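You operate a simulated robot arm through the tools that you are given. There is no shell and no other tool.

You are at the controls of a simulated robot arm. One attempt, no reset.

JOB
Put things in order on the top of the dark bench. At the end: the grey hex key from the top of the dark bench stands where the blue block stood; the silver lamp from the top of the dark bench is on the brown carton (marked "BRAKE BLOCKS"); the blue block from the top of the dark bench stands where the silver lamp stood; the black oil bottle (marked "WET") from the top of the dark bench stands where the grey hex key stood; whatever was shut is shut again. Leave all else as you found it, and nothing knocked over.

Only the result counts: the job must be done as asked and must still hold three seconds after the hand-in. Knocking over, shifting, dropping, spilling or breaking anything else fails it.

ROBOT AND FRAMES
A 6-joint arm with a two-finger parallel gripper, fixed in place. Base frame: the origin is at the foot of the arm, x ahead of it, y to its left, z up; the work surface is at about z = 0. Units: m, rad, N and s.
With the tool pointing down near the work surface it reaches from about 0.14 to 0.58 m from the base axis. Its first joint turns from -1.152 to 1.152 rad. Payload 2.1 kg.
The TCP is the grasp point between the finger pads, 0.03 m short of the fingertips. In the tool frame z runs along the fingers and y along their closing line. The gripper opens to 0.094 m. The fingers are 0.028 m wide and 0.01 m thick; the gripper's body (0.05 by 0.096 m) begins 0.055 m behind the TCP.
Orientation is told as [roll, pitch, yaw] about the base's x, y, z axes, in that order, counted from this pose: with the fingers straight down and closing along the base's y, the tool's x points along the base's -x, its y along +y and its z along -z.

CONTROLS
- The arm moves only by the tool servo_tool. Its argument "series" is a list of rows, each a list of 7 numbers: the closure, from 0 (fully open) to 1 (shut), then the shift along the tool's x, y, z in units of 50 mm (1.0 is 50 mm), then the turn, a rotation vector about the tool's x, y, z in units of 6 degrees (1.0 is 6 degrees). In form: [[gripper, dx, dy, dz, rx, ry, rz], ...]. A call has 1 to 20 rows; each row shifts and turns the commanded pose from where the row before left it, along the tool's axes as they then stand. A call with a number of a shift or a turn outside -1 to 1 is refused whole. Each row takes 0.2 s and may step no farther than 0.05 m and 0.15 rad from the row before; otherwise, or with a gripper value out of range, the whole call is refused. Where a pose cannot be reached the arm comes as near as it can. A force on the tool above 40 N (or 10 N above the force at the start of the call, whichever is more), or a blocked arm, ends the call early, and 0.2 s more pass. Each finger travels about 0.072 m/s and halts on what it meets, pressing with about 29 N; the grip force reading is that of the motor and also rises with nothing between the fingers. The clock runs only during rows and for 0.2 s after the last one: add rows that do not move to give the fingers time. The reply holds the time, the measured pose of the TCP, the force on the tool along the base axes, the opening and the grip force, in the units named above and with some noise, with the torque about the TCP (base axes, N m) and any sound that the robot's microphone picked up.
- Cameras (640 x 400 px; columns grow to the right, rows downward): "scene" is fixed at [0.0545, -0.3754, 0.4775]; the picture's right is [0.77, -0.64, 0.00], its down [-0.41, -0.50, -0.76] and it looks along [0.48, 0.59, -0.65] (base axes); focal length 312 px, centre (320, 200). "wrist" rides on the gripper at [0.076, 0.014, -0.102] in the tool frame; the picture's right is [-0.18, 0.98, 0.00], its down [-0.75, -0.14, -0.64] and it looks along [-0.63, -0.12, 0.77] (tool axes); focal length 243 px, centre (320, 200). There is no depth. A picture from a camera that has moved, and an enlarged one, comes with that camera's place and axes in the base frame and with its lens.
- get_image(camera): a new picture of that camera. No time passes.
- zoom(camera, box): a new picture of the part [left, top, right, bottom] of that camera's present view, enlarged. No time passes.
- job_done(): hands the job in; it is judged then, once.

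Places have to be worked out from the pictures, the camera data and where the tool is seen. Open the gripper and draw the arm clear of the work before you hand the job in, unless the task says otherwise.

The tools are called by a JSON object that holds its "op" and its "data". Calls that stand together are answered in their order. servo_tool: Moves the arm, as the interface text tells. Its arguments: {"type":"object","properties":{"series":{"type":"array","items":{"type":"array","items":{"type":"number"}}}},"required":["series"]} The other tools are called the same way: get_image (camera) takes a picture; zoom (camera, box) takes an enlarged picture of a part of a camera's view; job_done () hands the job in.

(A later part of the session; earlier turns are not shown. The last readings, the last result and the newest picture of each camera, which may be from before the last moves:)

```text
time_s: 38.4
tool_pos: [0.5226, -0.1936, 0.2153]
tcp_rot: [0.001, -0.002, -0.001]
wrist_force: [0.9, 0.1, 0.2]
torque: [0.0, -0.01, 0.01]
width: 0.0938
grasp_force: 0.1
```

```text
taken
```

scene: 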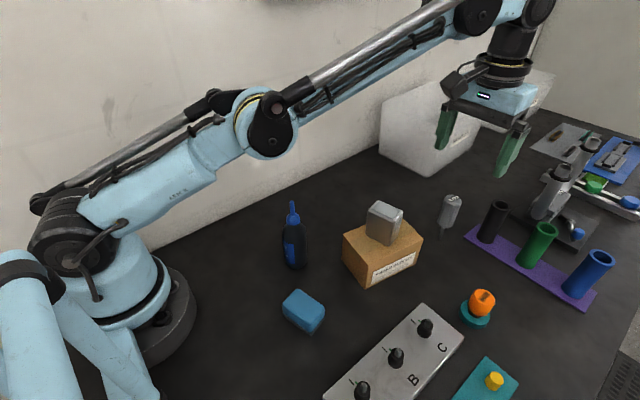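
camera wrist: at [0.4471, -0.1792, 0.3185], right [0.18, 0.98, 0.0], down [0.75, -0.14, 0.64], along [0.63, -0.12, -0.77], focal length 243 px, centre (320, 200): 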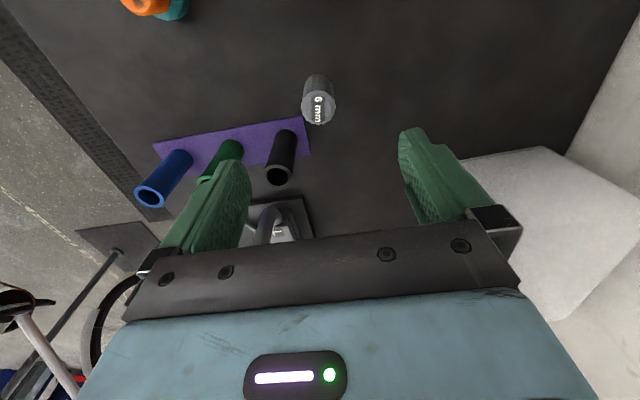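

{"op": "zoom", "data": {"camera": "wrist", "box": [288, 65, 352, 135]}}

{"op": "zoom", "data": {"camera": "scene", "box": [270, 270, 340, 340]}}

```text
5.71 times, centred on (320, 100) of wrist
camera zoom: at [0.4471, -0.1792, 0.3185], right [0.18, 0.98, 0.0], down [0.75, -0.14, 0.64], along [0.63, -0.12, -0.77], focal length 1386 px, centre (320, 771)
```

zoom: 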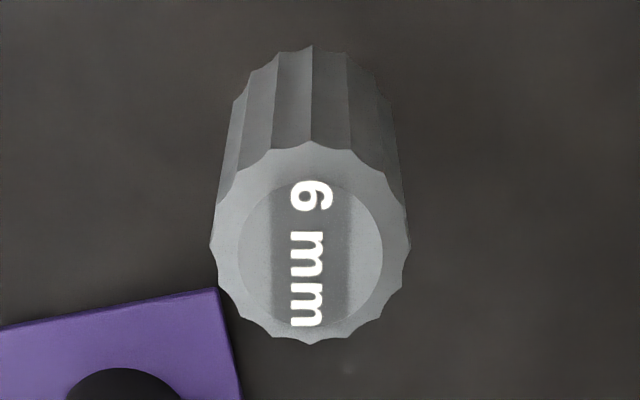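

```text
5.71 times, centred on (305, 305) of scene
camera zoom: at [0.0546, -0.3754, 0.4775], right [0.77, -0.64, 0.0], down [-0.41, -0.5, -0.76], along [0.48, 0.59, -0.65], focal length 1781 px, centre (406, -400)
```

zoom: 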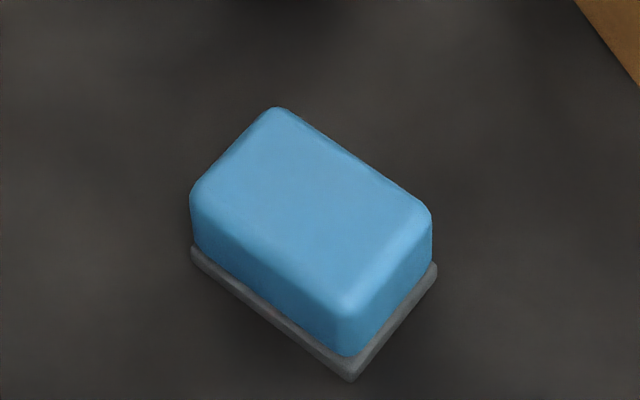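

The key is 3.7 mm towards the base from the tool centre. I'll correct that and come down so the open fingers straddle the handle top, then recheck the centring.

{"op": "servo_tool", "data": {"series": [[0, 0.074, -0.018, 0, 0, 0, 0], [0, 0, 0, 0.476, 0, 0, 0], [0, 0, 0, 0.476, 0, 0, 0], [0, 0, 0, 0.476, 0, 0, 0], [0, 0, 0, 0.476, 0, 0, 0], [0, 0, 0, 0, 0, 0, 0], [0, 0, 0, 0, 0, 0, 0]]}}

{"op": "get_image", "data": {"camera": "wrist"}}

{"op": "zoom", "data": {"camera": "wrist", "box": [240, 80, 400, 230]}}

{"op": "zoom", "data": {"camera": "scene", "box": [400, 120, 540, 250]}}

```text
time_s: 40.0
tool_pos: [0.5433, -0.2036, 0.1346]
tcp_rot: [-0.001, -0.001, 0.0]
wrist_force: [0.0, -0.3, 0.6]
torque: [-0.02, -0.02, 0.0]
width: 0.0936
grasp_force: 0.0
out of reach, approached as far as the arm can: row 3, 4, 5
```

```text
taken
camera wrist: at [0.468, -0.19, 0.2364], right [0.18, 0.98, 0.0], down [0.75, -0.14, 0.64], along [0.63, -0.12, -0.77], focal length 243 px, centre (320, 200)
```

wrist: 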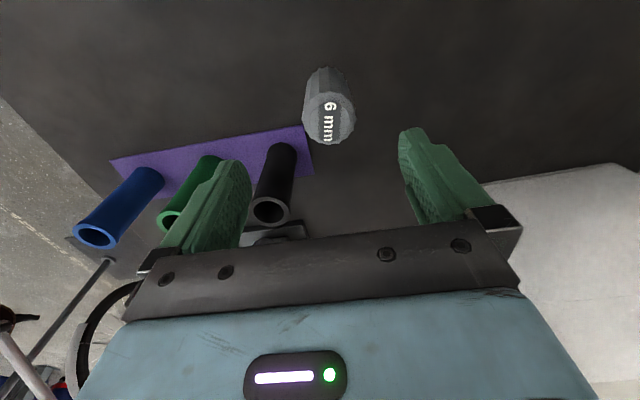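

```text
2.67 times, centred on (320, 155) of wrist
camera zoom: at [0.468, -0.19, 0.2364], right [0.18, 0.98, 0.0], down [0.75, -0.14, 0.64], along [0.63, -0.12, -0.77], focal length 647 px, centre (320, 320)
```

zoom: 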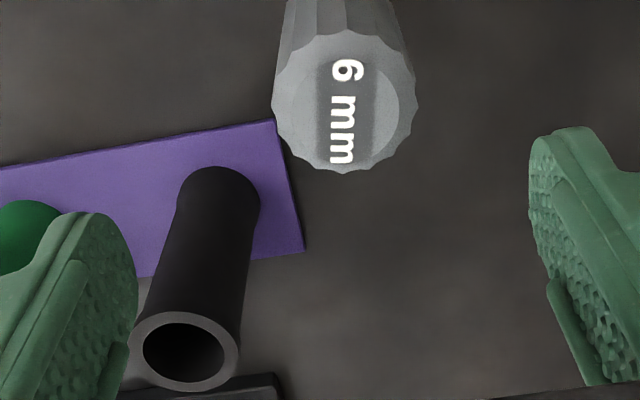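

```text
3.08 times, centred on (470, 185) of scene
camera zoom: at [0.0545, -0.3754, 0.4775], right [0.77, -0.64, 0.0], down [-0.41, -0.5, -0.76], along [0.48, 0.59, -0.65], focal length 959 px, centre (-142, 246)
```

zoom: 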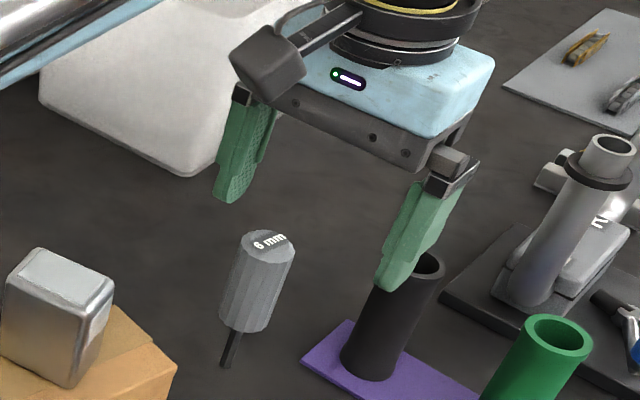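

The arm couldn't reach the commanded pose and stopped about 2.5 cm outward of it, with the fingers well above and beyond the key. The key is untouched. I'll look at the whole scene to understand the arm's posture.

{"op": "get_image", "data": {"camera": "scene"}}

```text
taken
```

scene: 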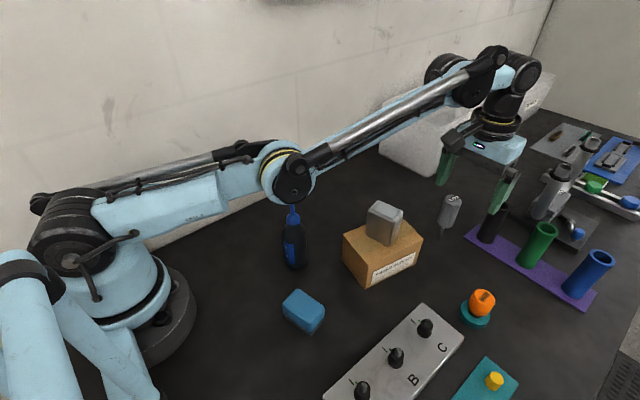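

The arm passed through its straight-arm position at z of about 0.215 and flipped to an elbow-down posture, which blocks it from going lower. I'll raise it back to the straight-arm region, then retract high and see whether the elbow comes back up.

{"op": "servo_tool", "data": {"series": [[0, 0, 0, -0.4, 0, 0, 0], [0, 0, 0, -0.4, 0, 0, 0], [0, 0, 0, -0.4, 0, 0, 0], [0, 0, 0, -0.4, 0, 0, 0], [0, 0, 0, 0, 0, 0, 0]]}}

{"op": "get_image", "data": {"camera": "scene"}}

```text
time_s: 41.2
tool_pos: [0.524, -0.1971, 0.1968]
tcp_rot: [0.0, 0.0, -0.001]
wrist_force: [-0.2, 0.0, -0.9]
torque: [-0.01, 0.0, 0.0]
width: 0.0939
grasp_force: 0.1
out of reach, approached as far as the arm can: row 2, 4
```

```text
taken
```

scene: 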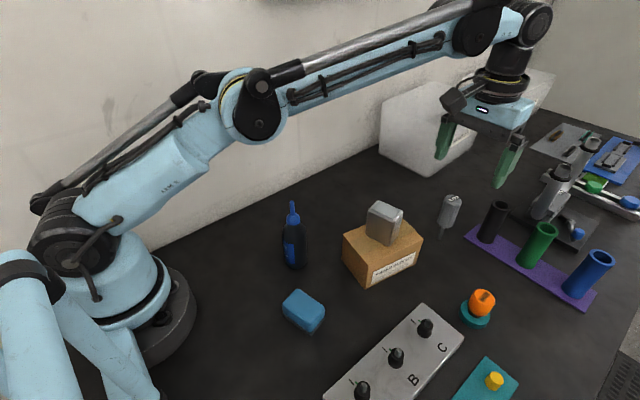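

The elbow now appears to be up again, with the upper arm steeper than the forearm. I'll pull in about 4 cm, away from the stretched limit, and check.

{"op": "servo_tool", "data": {"series": [[0, 0.4, 0.15, 0, 0, 0, 0], [0, 0.4, 0.15, 0, 0, 0, 0], [0, 0, 0, 0, 0, 0, 0], [0, 0, 0, 0, 0, 0, 0]]}}

{"op": "get_image", "data": {"camera": "scene"}}

```text
time_s: 42.2
tool_pos: [0.4848, -0.1834, 0.1958]
tcp_rot: [0.0, 0.001, 0.0]
wrist_force: [0.1, -0.3, -0.2]
torque: [-0.01, -0.01, -0.01]
width: 0.0942
grasp_force: 0.1
```

```text
taken
```

scene: 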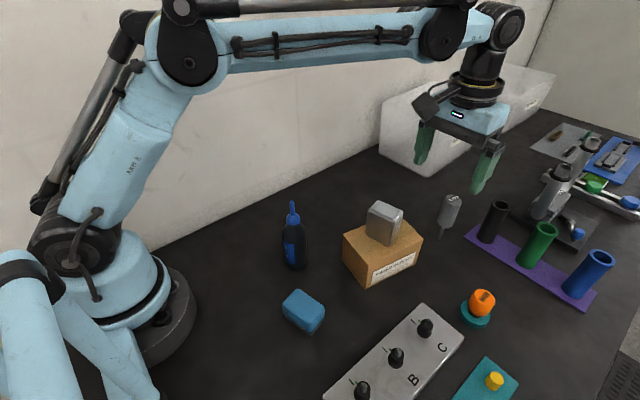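

The elbow is clearly up now and tracking is good at (0.485, -0.183, 0.196). I'll come down to z = 0.155 here, with the tips at 0.125, still above the key top, and then move outward in small steps.

{"op": "servo_tool", "data": {"series": [[0, 0, 0, 0.41, 0, 0, 0], [0, 0, 0, 0.41, 0, 0, 0], [0, 0, 0, 0, 0, 0, 0], [0, -0.228, -0.074, 0, 0, 0, 0], [0, -0.228, -0.074, 0, 0, 0, 0], [0, -0.228, -0.074, 0, 0, 0, 0], [0, 0, 0, 0, 0, 0, 0], [0, 0, 0, 0, 0, 0, 0]]}}

{"op": "get_image", "data": {"camera": "scene"}}

{"op": "zoom", "data": {"camera": "wrist", "box": [240, 50, 400, 150]}}

```text
time_s: 44.0
tool_pos: [0.5185, -0.1936, 0.1567]
tcp_rot: [-0.001, 0.001, -0.002]
wrist_force: [-0.2, -1.2, -0.6]
torque: [-0.04, 0.0, -0.01]
width: 0.0939
grasp_force: 0.0
```

```text
taken
```

scene: 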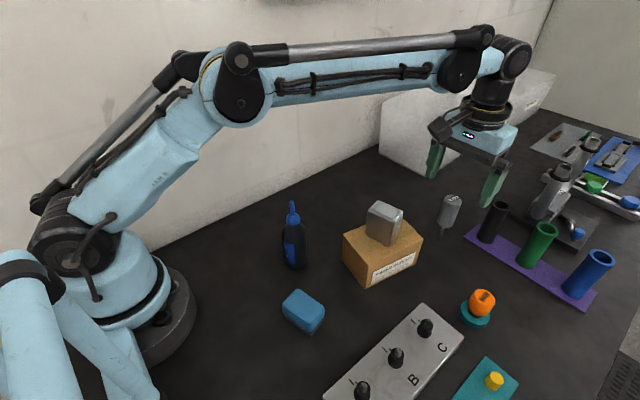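

```text
4.00 times, centred on (320, 100) of wrist
camera zoom: at [0.4433, -0.1788, 0.2583], right [0.18, 0.98, 0.0], down [0.75, -0.14, 0.64], along [0.63, -0.12, -0.77], focal length 970 px, centre (320, 600)
```

zoom: 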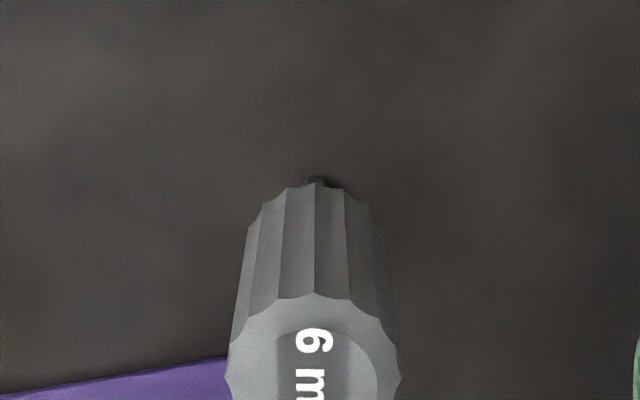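

The arm is now properly elbow-up over the key at z 0.157. I'll check the exact centring.

{"op": "zoom", "data": {"camera": "wrist", "box": [240, 85, 400, 185]}}

```text
4.00 times, centred on (320, 135) of wrist
camera zoom: at [0.4433, -0.1788, 0.2583], right [0.18, 0.98, 0.0], down [0.75, -0.14, 0.64], along [0.63, -0.12, -0.77], focal length 970 px, centre (320, 460)
```

zoom: 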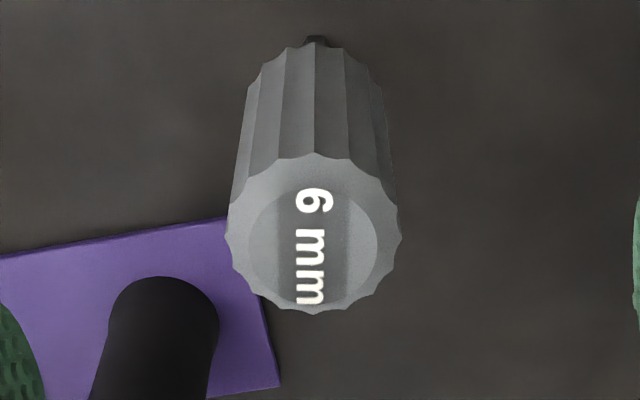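

The key is centred within about 1 mm. I'll come down to z = 0.078 around the handle and part-close the fingers to about 45 mm for a final check.

{"op": "servo_tool", "data": {"series": [[0, 0, -0.02, 0.3, 0, 0, 0], [0, 0, 0, 0.43, 0, 0, 0], [0, 0, 0, 0.43, 0, 0, 0], [0, 0, 0, 0.41, 0, 0, 0], [0, 0, 0, 0, 0, 0, 0], [0.25, 0, 0, 0, 0, 0, 0], [0.5, 0, 0, 0, 0, 0, 0], [0.52, 0, 0, 0, 0, 0, 0], [0.52, 0, 0, 0, 0, 0, 0]]}}

{"op": "get_image", "data": {"camera": "wrist"}}

{"op": "zoom", "data": {"camera": "scene", "box": [400, 140, 520, 250]}}

```text
time_s: 46.0
tool_pos: [0.5191, -0.1938, 0.0761]
tcp_rot: [0.0, -0.001, 0.0]
wrist_force: [-0.7, 0.0, 0.1]
torque: [0.0, -0.01, 0.0]
width: 0.0451
grasp_force: 0.1
```

```text
taken
camera wrist: at [0.4435, -0.1793, 0.1792], right [0.18, 0.98, 0.0], down [0.75, -0.14, 0.64], along [0.63, -0.12, -0.77], focal length 243 px, centre (320, 200)
```

wrist: 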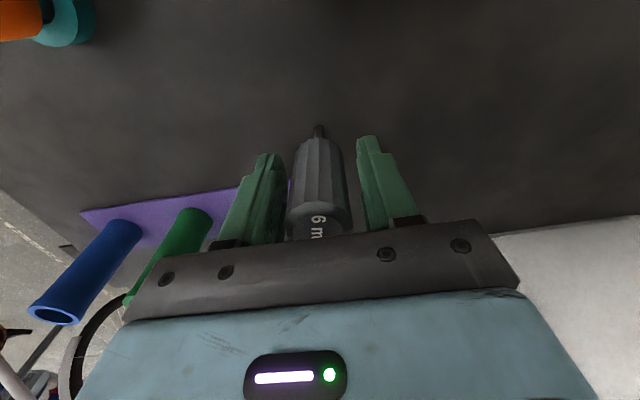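

```text
3.64 times, centred on (460, 195) of scene
camera zoom: at [0.0545, -0.3754, 0.4775], right [0.77, -0.64, 0.0], down [-0.41, -0.5, -0.76], along [0.48, 0.59, -0.65], focal length 1134 px, centre (-189, 218)
```

zoom: 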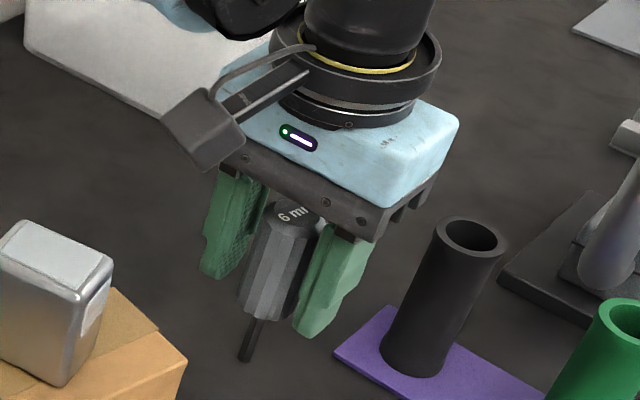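

I'll zoom in to compare the gaps on either side of the handle.

{"op": "zoom", "data": {"camera": "wrist", "box": [220, 110, 420, 240]}}

```text
3.08 times, centred on (320, 175) of wrist
camera zoom: at [0.4435, -0.1793, 0.1792], right [0.18, 0.98, 0.0], down [0.75, -0.14, 0.64], along [0.63, -0.12, -0.77], focal length 746 px, centre (320, 277)
```

zoom: 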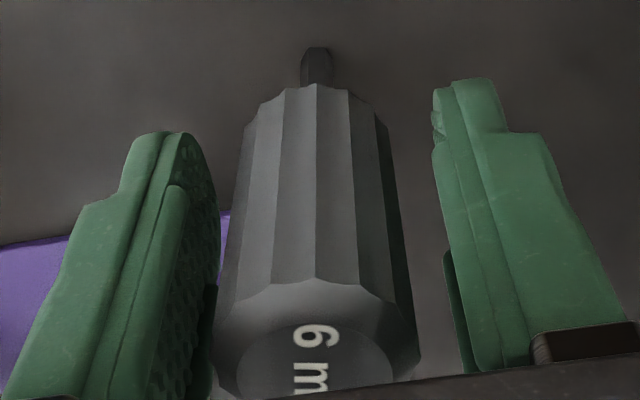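

The gaps look even to about 1 mm. I'll close gently in small increments.

{"op": "servo_tool", "data": {"series": [[0.56, 0, 0, 0, 0, 0, 0], [0.59, 0, 0, 0, 0, 0, 0], [0.61, 0, 0, 0, 0, 0, 0], [0.63, 0, 0, 0, 0, 0, 0], [0.65, 0, 0, 0, 0, 0, 0], [0.67, 0, 0, 0, 0, 0, 0], [0.69, 0, 0, 0, 0, 0, 0], [0.72, 0, 0, 0, 0, 0, 0], [0.8, 0, 0, 0, 0, 0, 0], [1, 0, 0, 0, 0, 0, 0], [1, 0, 0, 0, 0, 0, 0]]}}

{"op": "zoom", "data": {"camera": "wrist", "box": [220, 110, 420, 240]}}

{"op": "zoom", "data": {"camera": "scene", "box": [400, 140, 520, 250]}}

```text
time_s: 48.4
tool_pos: [0.5182, -0.1932, 0.0773]
tcp_rot: [0.0, -0.002, -0.001]
wrist_force: [-0.4, -0.1, -0.3]
torque: [-0.01, 0.01, 0.0]
width: 0.0289
grasp_force: 29.4
```

```text
3.08 times, centred on (320, 175) of wrist
camera zoom: at [0.4435, -0.1793, 0.1792], right [0.18, 0.98, 0.0], down [0.75, -0.14, 0.64], along [0.63, -0.12, -0.77], focal length 746 px, centre (320, 277)
```

zoom: 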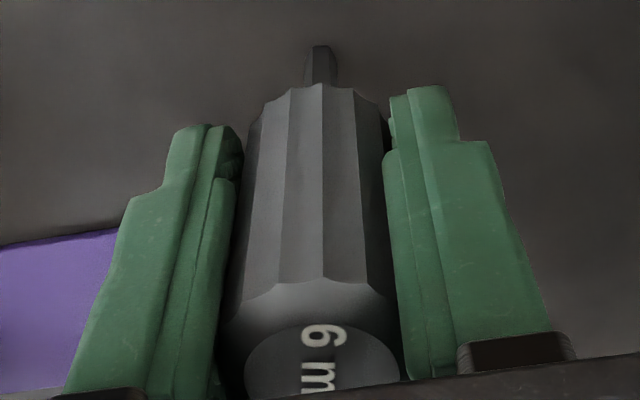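

```text
3.64 times, centred on (460, 195) of scene
camera zoom: at [0.0545, -0.3754, 0.4775], right [0.77, -0.64, 0.0], down [-0.41, -0.5, -0.76], along [0.48, 0.59, -0.65], focal length 1134 px, centre (-189, 218)
```

zoom: 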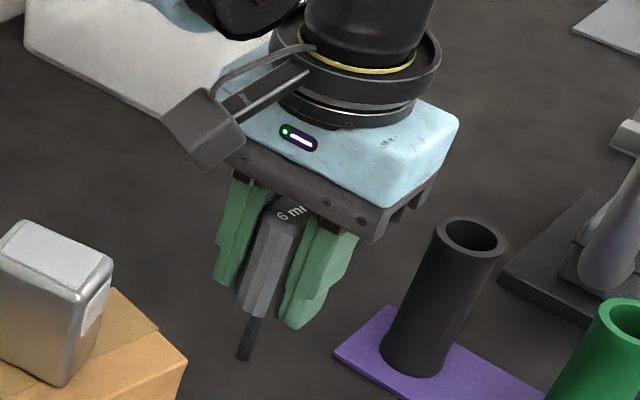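

The key is gripped at 28.9 mm with no side force. I'll lift it slowly about 10 mm and check.

{"op": "servo_tool", "data": {"series": [[1, 0, 0, -0.02, 0, 0, 0], [1, 0, 0, -0.06, 0, 0, 0], [1, 0, 0, -0.12, 0, 0, 0], [1, 0, 0, 0, 0, 0, 0]]}}

{"op": "zoom", "data": {"camera": "scene", "box": [400, 140, 520, 250]}}

```text
time_s: 49.4
tool_pos: [0.5197, -0.1941, 0.0869]
tcp_rot: [0.0, 0.0, 0.0]
wrist_force: [0.0, 0.0, -0.8]
torque: [0.02, -0.02, -0.02]
width: 0.0291
grasp_force: 28.8
```

```text
3.64 times, centred on (460, 195) of scene
camera zoom: at [0.0546, -0.3754, 0.4775], right [0.77, -0.64, 0.0], down [-0.41, -0.5, -0.76], along [0.48, 0.59, -0.65], focal length 1134 px, centre (-189, 218)
```

zoom: 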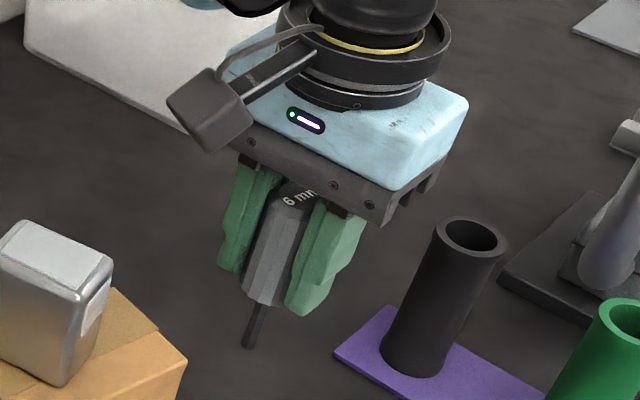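

The key came off freely, so it was standing free on its shaft. I'll raise it to z of about 0.13 and carry it smoothly to the block's old spot (0.501, -0.035).

{"op": "servo_tool", "data": {"series": [[1, 0, 0, -0.2, 0, 0, 0], [1, 0, 0, -0.35, 0, 0, 0], [1, 0, 0, -0.25, 0, 0, 0], [1, 0.02, 0.2, 0, 0, 0, 0], [1, 0.045, 0.4, 0, 0, 0, 0], [1, 0.045, 0.4, 0, 0, 0, 0], [1, 0.045, 0.4, 0, 0, 0, 0], [1, 0.045, 0.4, 0, 0, 0, 0], [1, 0.045, 0.4, 0, 0, 0, 0], [1, 0.045, 0.4, 0, 0, 0, 0], [1, 0.045, 0.4, 0, 0, 0, 0], [1, 0.025, 0.18, 0, 0, 0, 0], [1, 0, 0, 0, 0, 0, 0], [1, 0, 0, 0, 0, 0, 0]]}}

{"op": "get_image", "data": {"camera": "scene"}}

{"op": "get_image", "data": {"camera": "wrist"}}

```text
time_s: 52.4
tool_pos: [0.5016, -0.036, 0.1262]
tcp_rot: [0.002, 0.0, -0.001]
wrist_force: [-0.6, 0.7, -1.5]
torque: [-0.03, -0.01, -0.01]
width: 0.0289
grasp_force: 29.2
```

```text
taken
```

scene: 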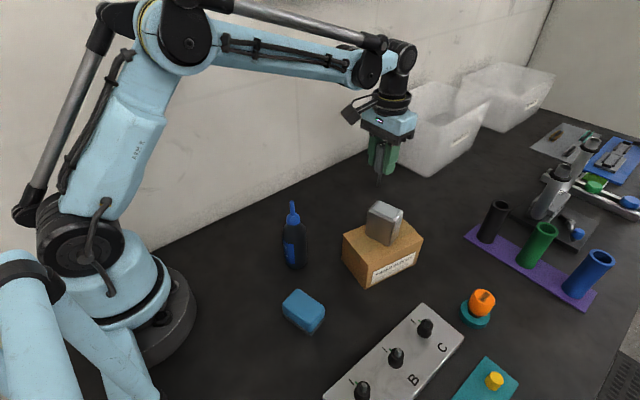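

```text
taken
camera wrist: at [0.4259, -0.0208, 0.2281], right [0.18, 0.98, 0.0], down [0.75, -0.14, 0.64], along [0.63, -0.12, -0.77], focal length 243 px, centre (320, 200)
```

wrist: 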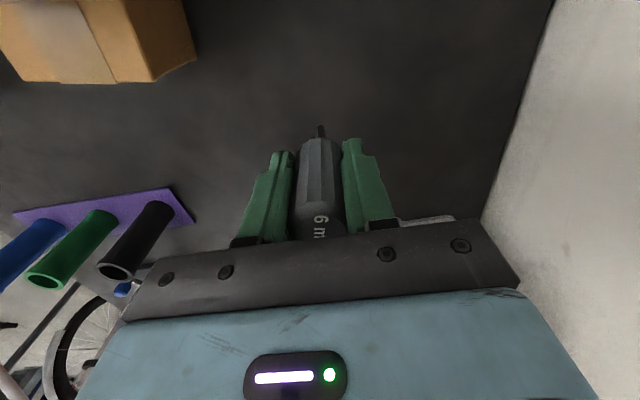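

I'll check that the key hasn't shifted in the grip, then come down to just above contact.

{"op": "zoom", "data": {"camera": "wrist", "box": [220, 110, 420, 240]}}

{"op": "servo_tool", "data": {"series": [[1, 0, 0, 0.2, 0, 0, 0], [1, 0, 0, 0.3, 0, 0, 0], [1, 0, 0, 0.25, 0, 0, 0], [1, 0, 0, 0.13, 0, 0, 0], [1, 0, 0, 0, 0, 0, 0], [1, 0, 0, 0, 0, 0, 0]]}}

{"op": "zoom", "data": {"camera": "scene", "box": [335, 130, 425, 220]}}

```text
3.08 times, centred on (320, 175) of wrist
camera zoom: at [0.4259, -0.0208, 0.2281], right [0.18, 0.98, 0.0], down [0.75, -0.14, 0.64], along [0.63, -0.12, -0.77], focal length 746 px, centre (320, 277)
```

zoom: 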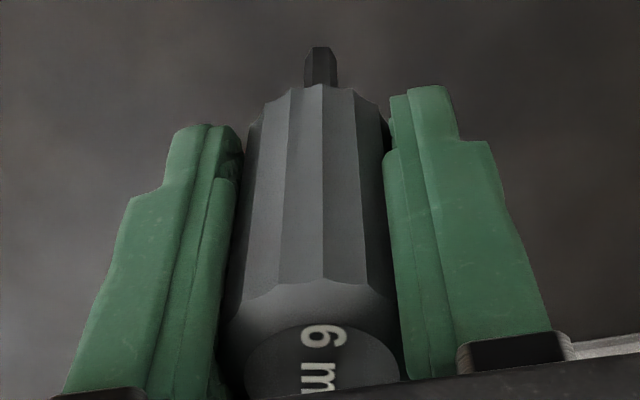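

```text
time_s: 53.8
tool_pos: [0.502, -0.0363, 0.082]
tcp_rot: [0.0, 0.001, 0.0]
wrist_force: [-0.4, 0.0, -0.9]
torque: [0.01, 0.02, 0.0]
width: 0.0288
grasp_force: 29.5
```

```text
4.44 times, centred on (380, 175) of scene
camera zoom: at [0.0545, -0.3754, 0.4775], right [0.77, -0.64, 0.0], down [-0.41, -0.5, -0.76], along [0.48, 0.59, -0.65], focal length 1385 px, centre (53, 311)
```

zoom: 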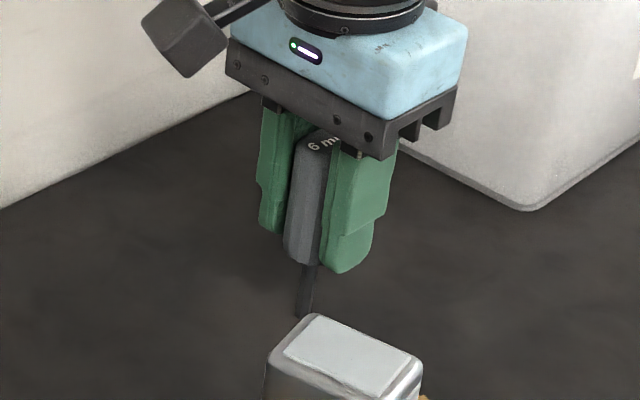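

The key sits unchanged in the grip. I'll creep down in small steps to find the surface gently.

{"op": "servo_tool", "data": {"series": [[1, 0, 0, 0.03, 0, 0, 0], [1, 0, 0, 0.02, 0, 0, 0], [1, 0, 0, 0, 0, 0, 0]]}}

{"op": "servo_tool", "data": {"series": [[1, 0, 0, 0.01, 0, 0, 0], [1, 0, 0, 0, 0, 0, 0]]}}

{"op": "servo_tool", "data": {"series": [[1, 0, 0, 0.01, 0, 0, 0], [1, 0, 0, 0, 0, 0, 0]]}}

```text
time_s: 54.6
tool_pos: [0.5023, -0.0361, 0.0797]
tcp_rot: [0.001, -0.001, -0.001]
wrist_force: [-0.2, -1.1, -0.6]
torque: [-0.01, -0.02, -0.01]
width: 0.029
grasp_force: 29.7
```

```text
time_s: 55.2
tool_pos: [0.5014, -0.0361, 0.0798]
tcp_rot: [0.0, -0.002, -0.001]
wrist_force: [0.1, 0.7, -0.2]
torque: [-0.04, -0.01, 0.02]
width: 0.0288
grasp_force: 29.0
```

```text
time_s: 55.8
tool_pos: [0.5018, -0.0349, 0.0789]
tcp_rot: [0.0, 0.001, 0.001]
wrist_force: [0.7, 0.2, -1.4]
torque: [-0.02, -0.04, 0.03]
width: 0.0288
grasp_force: 28.7
```

{"op": "servo_tool", "data": {"series": [[1, 0, 0, 0.01, 0, 0, 0], [1, 0, 0, 0, 0, 0, 0]]}}

{"op": "servo_tool", "data": {"series": [[1, 0, 0, 0.008, 0, 0, 0], [1, 0, 0, 0, 0, 0, 0]]}}

{"op": "servo_tool", "data": {"series": [[1, 0, 0, 0.008, 0, 0, 0], [1, 0, 0, 0, 0, 0, 0]]}}

```text
time_s: 56.4
tool_pos: [0.5014, -0.0354, 0.0779]
tcp_rot: [0.0, 0.0, 0.0]
wrist_force: [-0.1, -0.5, -1.2]
torque: [-0.02, -0.01, 0.0]
width: 0.0288
grasp_force: 29.3
```

```text
time_s: 57.0
tool_pos: [0.5007, -0.0358, 0.0779]
tcp_rot: [0.001, 0.0, -0.001]
wrist_force: [-0.3, 0.9, -0.9]
torque: [0.01, 0.0, -0.03]
width: 0.0289
grasp_force: 28.8
```

```text
time_s: 57.6
tool_pos: [0.5012, -0.0368, 0.0785]
tcp_rot: [-0.001, 0.0, -0.001]
wrist_force: [0.5, 0.5, -0.6]
torque: [0.01, 0.01, 0.02]
width: 0.0288
grasp_force: 29.1
```

Still no contact, so I'll continue in 0.4 mm steps.

{"op": "servo_tool", "data": {"series": [[1, 0, 0, 0.008, 0, 0, 0], [1, 0, 0, 0, 0, 0, 0]]}}

{"op": "servo_tool", "data": {"series": [[1, 0, 0, 0.008, 0, 0, 0], [1, 0, 0, 0, 0, 0, 0]]}}

```text
time_s: 58.2
tool_pos: [0.5014, -0.0355, 0.0789]
tcp_rot: [0.001, 0.001, 0.001]
wrist_force: [-0.2, -1.2, -0.2]
torque: [0.0, -0.05, -0.03]
width: 0.0289
grasp_force: 29.6
```

```text
time_s: 58.8
tool_pos: [0.5013, -0.036, 0.0789]
tcp_rot: [0.0, 0.001, -0.001]
wrist_force: [-0.2, -0.2, -0.6]
torque: [0.0, 0.01, -0.05]
width: 0.029
grasp_force: 29.3
```

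The measured z hovers at 0.078–0.079, so very small steps may be getting lost. I'll use 1 mm steps.

{"op": "servo_tool", "data": {"series": [[1, 0, 0, 0.02, 0, 0, 0], [1, 0, 0, 0, 0, 0, 0]]}}

{"op": "zoom", "data": {"camera": "scene", "box": [335, 130, 425, 220]}}

```text
time_s: 59.4
tool_pos: [0.5007, -0.0363, 0.0773]
tcp_rot: [0.0, 0.0, 0.002]
wrist_force: [-0.8, -0.8, 14.0]
torque: [-0.03, 0.16, -0.01]
width: 0.0289
grasp_force: 28.9
```

```text
4.44 times, centred on (380, 175) of scene
camera zoom: at [0.0545, -0.3754, 0.4776], right [0.77, -0.64, 0.0], down [-0.41, -0.5, -0.76], along [0.48, 0.59, -0.65], focal length 1385 px, centre (53, 311)
```

zoom: 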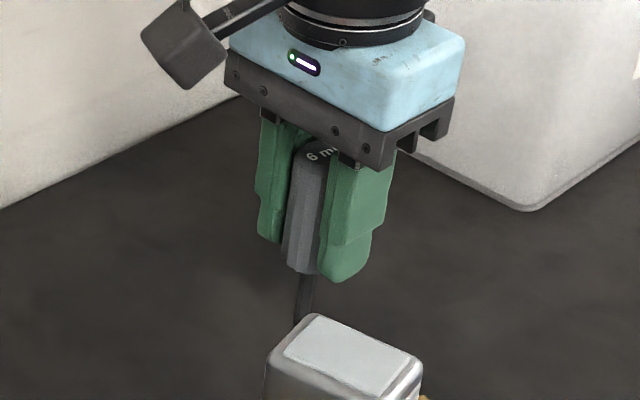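

Contact now, at 14 N. I'll back off slightly to unload before releasing.

{"op": "servo_tool", "data": {"series": [[1, 0, 0, -0.006, 0, 0, 0], [1, 0, 0, 0, 0, 0, 0]]}}

{"op": "zoom", "data": {"camera": "wrist", "box": [220, 110, 420, 240]}}

```text
time_s: 60.0
tool_pos: [0.5008, -0.0369, 0.0777]
tcp_rot: [0.0, 0.001, 0.001]
wrist_force: [-2.8, 0.6, 18.4]
torque: [0.01, 0.22, -0.03]
width: 0.0288
grasp_force: 29.3
```

```text
3.08 times, centred on (320, 175) of wrist
camera zoom: at [0.4259, -0.0212, 0.1791], right [0.18, 0.98, 0.0], down [0.75, -0.14, 0.64], along [0.63, -0.12, -0.77], focal length 746 px, centre (320, 277)
```

zoom: 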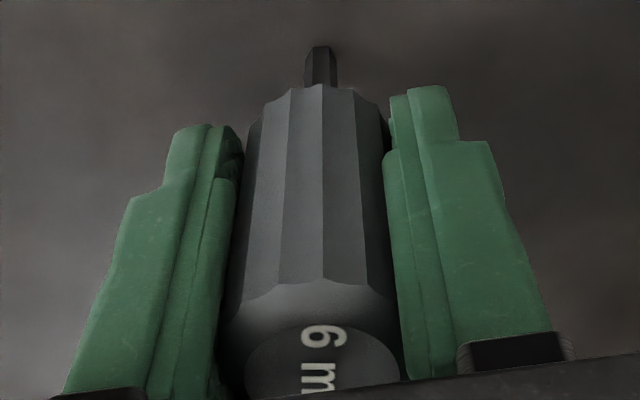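

The force is still 18 N while it settles. I'll back off another half millimetre.

{"op": "servo_tool", "data": {"series": [[1, 0, 0, -0.01, 0, 0, 0], [1, 0, 0, 0, 0, 0, 0], [1, 0, 0, 0, 0, 0, 0]]}}

```text
time_s: 60.8
tool_pos: [0.5013, -0.0355, 0.0758]
tcp_rot: [-0.001, -0.001, 0.0]
wrist_force: [-0.8, -1.4, 5.9]
torque: [-0.1, -0.03, 0.0]
width: 0.029
grasp_force: 29.0
```

{"op": "servo_tool", "data": {"series": [[1, 0, 0, -0.004, 0, 0, 0], [1, 0, 0, 0, 0, 0, 0], [1, 0, 0, 0, 0, 0, 0]]}}

```text
time_s: 61.6
tool_pos: [0.5026, -0.0351, 0.0777]
tcp_rot: [0.002, -0.001, 0.0]
wrist_force: [0.9, 0.8, -1.0]
torque: [0.0, 0.01, 0.02]
width: 0.0289
grasp_force: 28.8
```

The force is back to just the key's own weight, so it is within about 0.2 mm of the surface. I'll release slowly and symmetrically, holding the arm still.

{"op": "servo_tool", "data": {"series": [[0.72, 0, 0, 0, 0, 0, 0], [0.7, 0, 0, 0, 0, 0, 0], [0.69, 0, 0, 0, 0, 0, 0], [0.68, 0, 0, 0, 0, 0, 0], [0.67, 0, 0, 0, 0, 0, 0], [0.66, 0, 0, 0, 0, 0, 0], [0.64, 0, 0, 0, 0, 0, 0], [0.61, 0, 0, 0, 0, 0, 0], [0.57, 0, 0, 0, 0, 0, 0], [0.52, 0, 0, 0, 0, 0, 0], [0.52, 0, 0, 0, 0, 0, 0]]}}

{"op": "zoom", "data": {"camera": "wrist", "box": [220, 110, 420, 240]}}

{"op": "zoom", "data": {"camera": "scene", "box": [335, 130, 425, 220]}}

```text
time_s: 64.0
tool_pos: [0.5018, -0.0348, 0.0783]
tcp_rot: [0.001, -0.001, -0.001]
wrist_force: [0.1, -0.8, 0.5]
torque: [-0.02, 0.0, 0.0]
width: 0.045
grasp_force: 0.1
```

```text
3.08 times, centred on (320, 175) of wrist
camera zoom: at [0.4259, -0.0209, 0.1795], right [0.18, 0.98, 0.0], down [0.75, -0.14, 0.64], along [0.63, -0.12, -0.77], focal length 746 px, centre (320, 277)
```

zoom: 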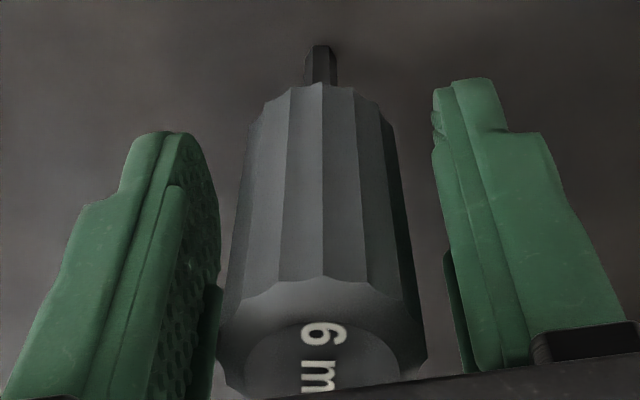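

```text
4.44 times, centred on (380, 175) of scene
camera zoom: at [0.0545, -0.3754, 0.4775], right [0.77, -0.64, 0.0], down [-0.41, -0.5, -0.76], along [0.48, 0.59, -0.65], focal length 1385 px, centre (53, 311)
```

zoom: 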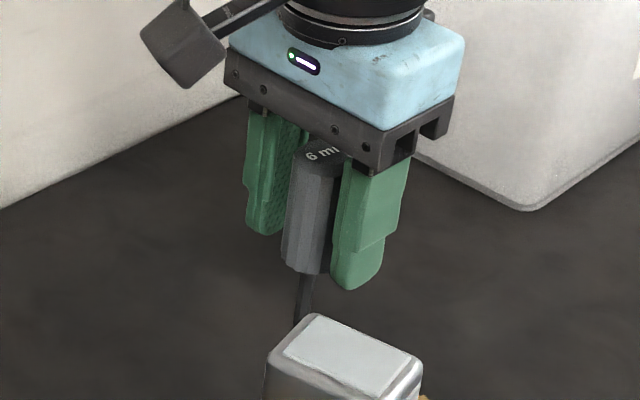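

The key stands free between the opened fingers. I'll open fully and rise straight up slowly.

{"op": "servo_tool", "data": {"series": [[0.3, 0, 0, 0, 0, 0, 0], [0.1, 0, 0, 0, 0, 0, 0], [0, 0, 0, 0, 0, 0, 0], [0, 0, 0, 0, 0, 0, 0], [0, 0, 0, -0.2, 0, 0, 0], [0, 0, 0, -0.4, 0, 0, 0], [0, 0, 0, -0.6, 0, 0, 0], [0, 0, 0, -0.6, 0, 0, 0], [0, 0, 0, -0.6, 0, 0, 0], [0, 0, 0, 0, 0, 0, 0]]}}

{"op": "get_image", "data": {"camera": "scene"}}

{"op": "get_image", "data": {"camera": "wrist"}}

```text
time_s: 66.2
tool_pos: [0.5008, -0.0361, 0.1963]
tcp_rot: [-0.001, 0.0, 0.0]
wrist_force: [0.1, 0.8, 0.3]
torque: [0.0, 0.03, -0.01]
width: 0.094
grasp_force: 0.0
```

```text
taken
```

scene: 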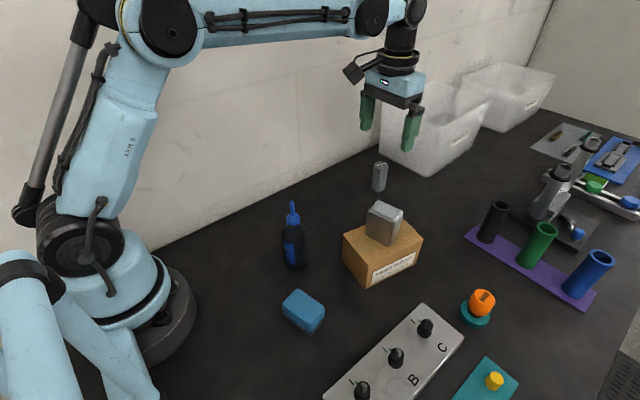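

```text
taken
camera wrist: at [0.4252, -0.0212, 0.2983], right [0.18, 0.98, 0.0], down [0.75, -0.14, 0.64], along [0.63, -0.12, -0.77], focal length 243 px, centre (320, 200)
```

wrist: 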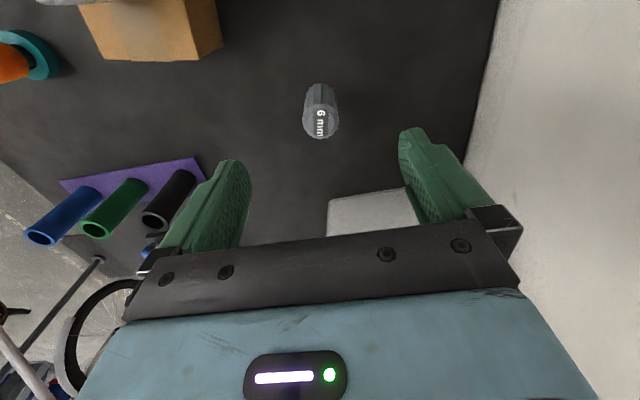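

The key is standing upright at the block's old place. Next is the bottle: I'll go above it at a safe height, with tips above the 0.149 nozzle, to measure it.

{"op": "servo_tool", "data": {"series": [[0, 0, 0, -0.5, 0, 0, 0], [0, 0.59, -0.0425, 0, 0, 0, 0], [0, 0.59, -0.0425, 0, 0, 0, 0], [0, 0.59, -0.0425, 0, 0, 0, 0], [0, 0.59, -0.0425, 0, 0, 0, 0], [0, 0.59, -0.0425, 0, 0, 0, 0], [0, 0.59, -0.0425, 0, 0, 0, 0], [0, 0.59, -0.0425, 0, 0, 0, 0], [0, 0.59, -0.0425, 0, 0, 0, 0], [0, 0, 0, 0, 0, 0, 0], [0, 0, 0, 0, 0, 0, 0]]}}

{"op": "get_image", "data": {"camera": "wrist"}}

{"op": "get_image", "data": {"camera": "scene"}}

{"op": "zoom", "data": {"camera": "wrist", "box": [240, 20, 400, 180]}}

```text
time_s: 68.6
tool_pos: [0.2648, -0.0543, 0.2222]
tcp_rot: [-0.001, 0.0, -0.001]
wrist_force: [-0.2, -0.2, -0.2]
torque: [-0.03, 0.02, 0.0]
width: 0.0941
grasp_force: 0.1
```

```text
taken
camera wrist: at [0.1893, -0.0397, 0.3248], right [0.18, 0.98, 0.0], down [0.75, -0.14, 0.64], along [0.63, -0.12, -0.77], focal length 243 px, centre (320, 200)
```

wrist: 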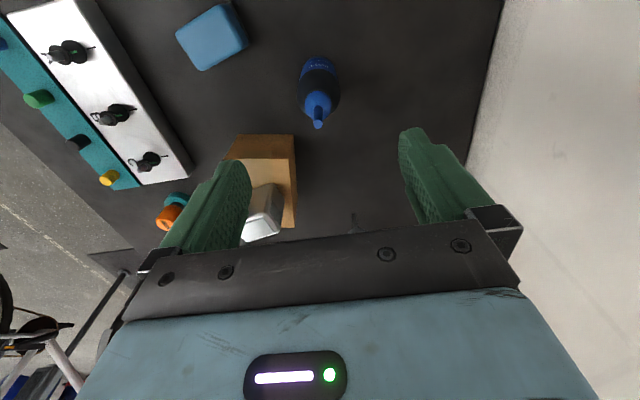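

```text
taken
```

scene: 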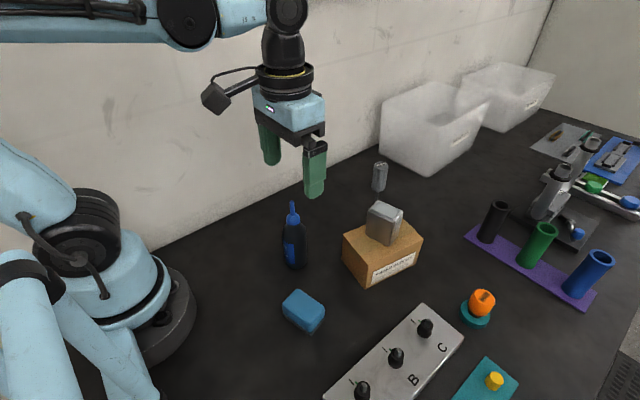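

```text
2.50 times, centred on (320, 100) of wrist
camera zoom: at [0.1893, -0.0397, 0.3248], right [0.18, 0.98, 0.0], down [0.75, -0.14, 0.64], along [0.63, -0.12, -0.77], focal length 606 px, centre (320, 450)
```

zoom: 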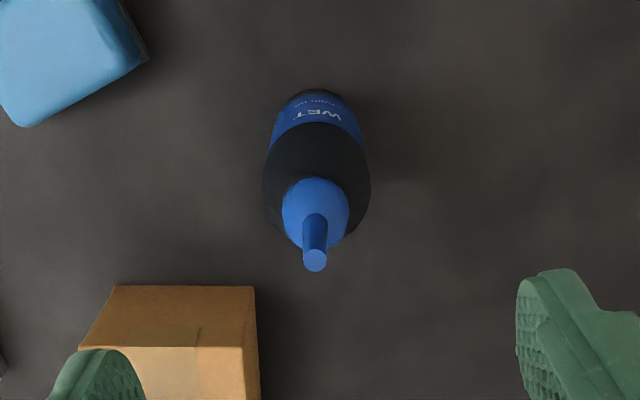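

I'll zoom closely on the bottle's profile to settle the grip height.

{"op": "zoom", "data": {"camera": "scene", "box": [274, 196, 314, 236]}}

{"op": "zoom", "data": {"camera": "scene", "box": [270, 225, 318, 275]}}

{"op": "zoom", "data": {"camera": "wrist", "box": [290, 50, 350, 135]}}

```text
10.00 times, centred on (294, 216) of scene
camera zoom: at [0.0545, -0.3754, 0.4775], right [0.77, -0.64, 0.0], down [-0.41, -0.5, -0.76], along [0.48, 0.59, -0.65], focal length 3117 px, centre (580, 40)
```

zoom: 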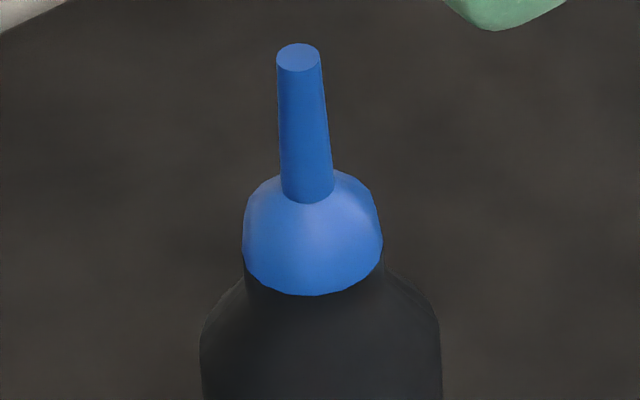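

```text
8.00 times, centred on (294, 250) of scene
camera zoom: at [0.0545, -0.3754, 0.4775], right [0.77, -0.64, 0.0], down [-0.41, -0.5, -0.76], along [0.48, 0.59, -0.65], focal length 2494 px, centre (528, -200)
```

zoom: 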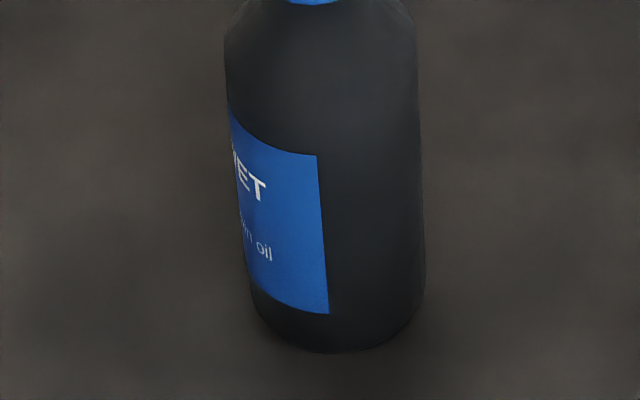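

```text
4.71 times, centred on (320, 92) of wrist
camera zoom: at [0.1893, -0.0397, 0.3248], right [0.18, 0.98, 0.0], down [0.75, -0.14, 0.64], along [0.63, -0.12, -0.77], focal length 1142 px, centre (320, 706)
```

zoom: 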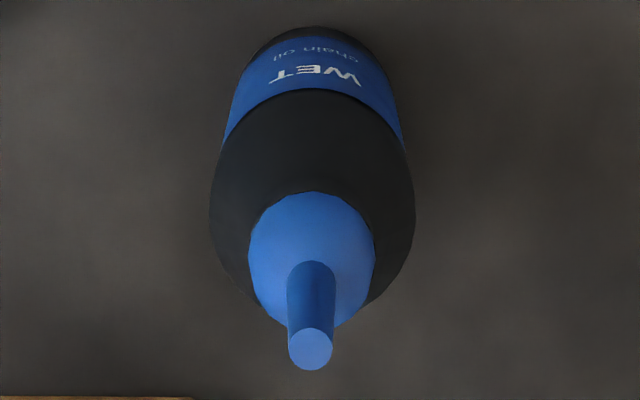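

The bottle profile is now clear: cylinder up to about 0.088, shoulder and neck to 0.106, cap to 0.125, nozzle top at about 0.150, with its axis 3.5 mm towards the base from the tool. Gripping the upper body with the TCP at 0.102 leaves about 7 mm of palm clearance over the nozzle. I'll correct for the offset and come down partway to recheck.

{"op": "servo_tool", "data": {"series": [[0, 0.07, -0.01, 0, 0, 0, 0], [0, 0, 0, 0.5, 0, 0, 0], [0, 0, 0, 0.5, 0, 0, 0], [0, 0, 0, 0.45, 0, 0, 0], [0, 0, 0, 0, 0, 0, 0], [0, 0, 0, 0, 0, 0, 0]]}}

{"op": "get_image", "data": {"camera": "wrist"}}

{"op": "zoom", "data": {"camera": "scene", "box": [230, 120, 360, 280]}}

```text
time_s: 70.0
tool_pos: [0.2647, -0.0535, 0.1491]
tcp_rot: [0.002, 0.001, 0.001]
wrist_force: [-0.3, -0.2, 0.7]
torque: [0.02, 0.02, -0.02]
width: 0.094
grasp_force: 0.1
```

```text
taken
camera wrist: at [0.1873, -0.0399, 0.2515], right [0.18, 0.98, 0.0], down [0.75, -0.14, 0.64], along [0.63, -0.12, -0.77], focal length 243 px, centre (320, 200)
```

wrist: 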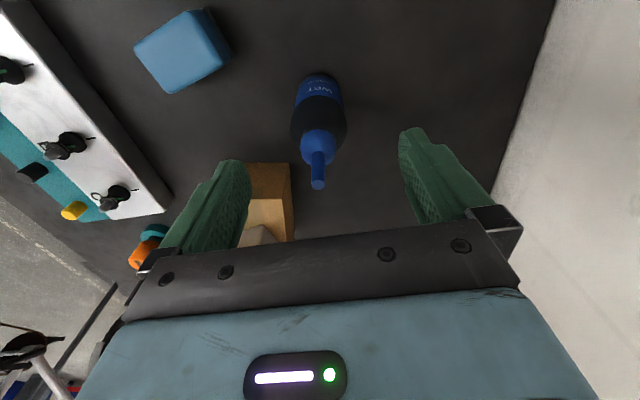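

```text
2.50 times, centred on (295, 200) of scene
camera zoom: at [0.0545, -0.3754, 0.4775], right [0.77, -0.64, 0.0], down [-0.41, -0.5, -0.76], along [0.48, 0.59, -0.65], focal length 779 px, centre (382, 200)
```

zoom: 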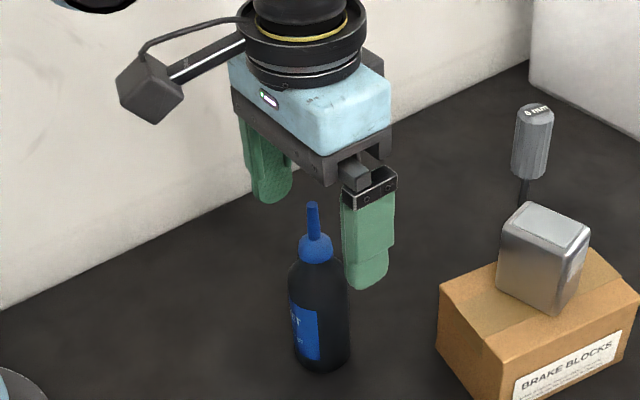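

{"op": "zoom", "data": {"camera": "wrist", "box": [270, 60, 370, 200]}}

```text
2.86 times, centred on (320, 130) of wrist
camera zoom: at [0.1873, -0.0399, 0.2515], right [0.18, 0.98, 0.0], down [0.75, -0.14, 0.64], along [0.63, -0.12, -0.77], focal length 693 px, centre (320, 400)
```

zoom: 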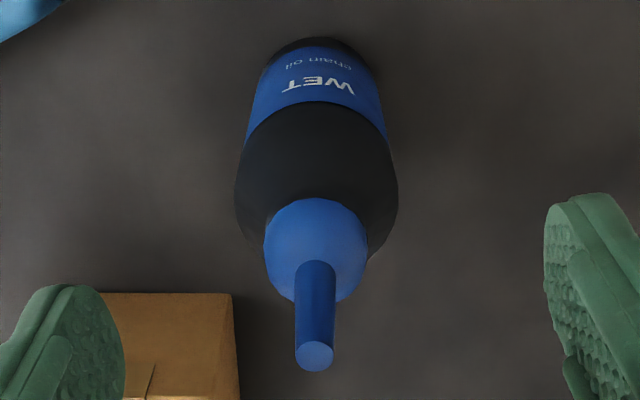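

The bottle axis is within 2 mm of centre. I'll fine-tune, come down to z of about 0.102 and close gently.

{"op": "servo_tool", "data": {"series": [[0, 0.03, -0.016, 0.25, 0, 0, 0], [0, 0, 0, 0.35, 0, 0, 0], [0, 0, 0, 0.33, 0, 0, 0], [0, 0, 0, 0, 0, 0, 0], [0.25, 0, 0, 0, 0, 0, 0], [0.42, 0, 0, 0, 0, 0, 0], [0.45, 0, 0, 0, 0, 0, 0], [0.45, 0, 0, 0, 0, 0, 0]]}}

{"op": "zoom", "data": {"camera": "wrist", "box": [220, 80, 420, 240]}}

{"op": "zoom", "data": {"camera": "scene", "box": [230, 150, 360, 280]}}

```text
time_s: 71.8
tool_pos: [0.261, -0.0544, 0.1041]
tcp_rot: [0.0, -0.001, 0.0]
wrist_force: [0.1, 0.1, 0.5]
torque: [-0.01, 0.02, -0.01]
width: 0.0519
grasp_force: 0.1
```

```text
2.50 times, centred on (320, 160) of wrist
camera zoom: at [0.1846, -0.0395, 0.2054], right [0.18, 0.98, 0.0], down [0.75, -0.14, 0.64], along [0.63, -0.12, -0.77], focal length 606 px, centre (320, 300)
```

zoom: 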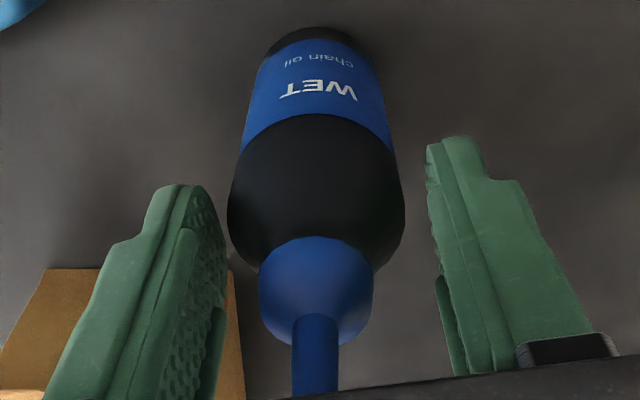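

```text
3.08 times, centred on (295, 215) of scene
camera zoom: at [0.0545, -0.3754, 0.4775], right [0.77, -0.64, 0.0], down [-0.41, -0.5, -0.76], along [0.48, 0.59, -0.65], focal length 959 px, centre (397, 154)
```

zoom: 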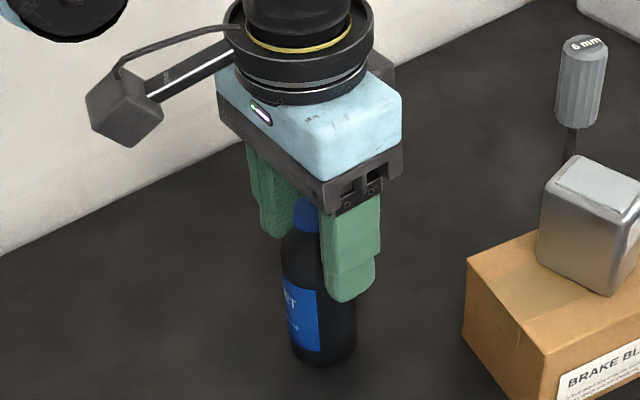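

The fingers straddle the upper body evenly. I'll close in small increments.

{"op": "servo_tool", "data": {"series": [[0.48, 0, 0, 0, 0, 0, 0], [0.5, 0, 0, 0, 0, 0, 0], [0.52, 0, 0, 0, 0, 0, 0], [0.54, 0, 0, 0, 0, 0, 0], [0.56, 0, 0, 0, 0, 0, 0], [0.58, 0, 0, 0, 0, 0, 0], [0.65, 0, 0, 0, 0, 0, 0], [0.8, 0, 0, 0, 0, 0, 0], [1, 0, 0, 0, 0, 0, 0], [1, 0, 0, 0, 0, 0, 0]]}}

{"op": "zoom", "data": {"camera": "wrist", "box": [220, 80, 420, 240]}}

{"op": "zoom", "data": {"camera": "scene", "box": [230, 150, 360, 280]}}

```text
time_s: 74.0
tool_pos: [0.2595, -0.0549, 0.1035]
tcp_rot: [-0.001, 0.0, 0.001]
wrist_force: [-0.1, -0.7, 0.6]
torque: [0.01, -0.02, -0.01]
width: 0.0408
grasp_force: 29.0
```

```text
2.50 times, centred on (320, 160) of wrist
camera zoom: at [0.1846, -0.0395, 0.2054], right [0.18, 0.98, 0.0], down [0.75, -0.14, 0.64], along [0.63, -0.12, -0.77], focal length 606 px, centre (320, 300)
```

zoom: 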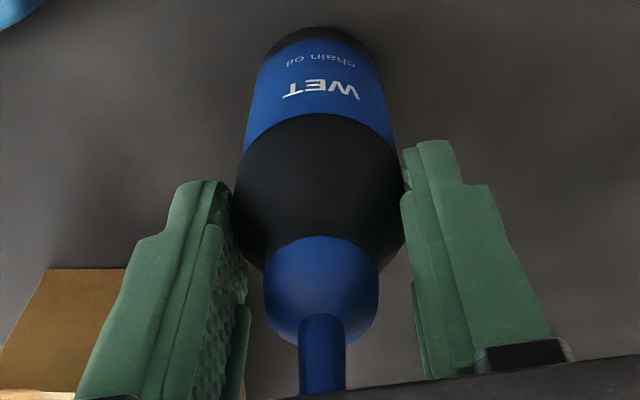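

```text
3.08 times, centred on (295, 215) of scene
camera zoom: at [0.0545, -0.3754, 0.4775], right [0.77, -0.64, 0.0], down [-0.41, -0.5, -0.76], along [0.48, 0.59, -0.65], focal length 959 px, centre (397, 154)
```

zoom: 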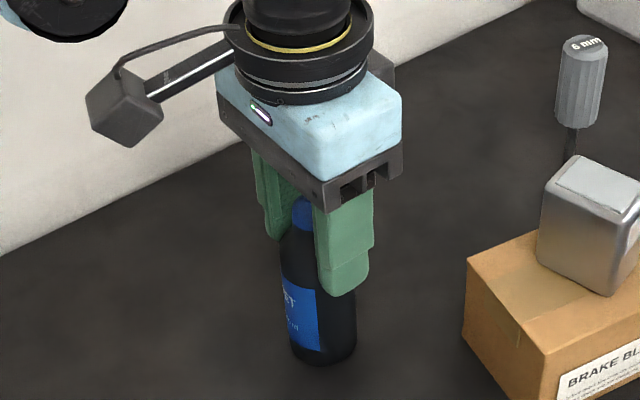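

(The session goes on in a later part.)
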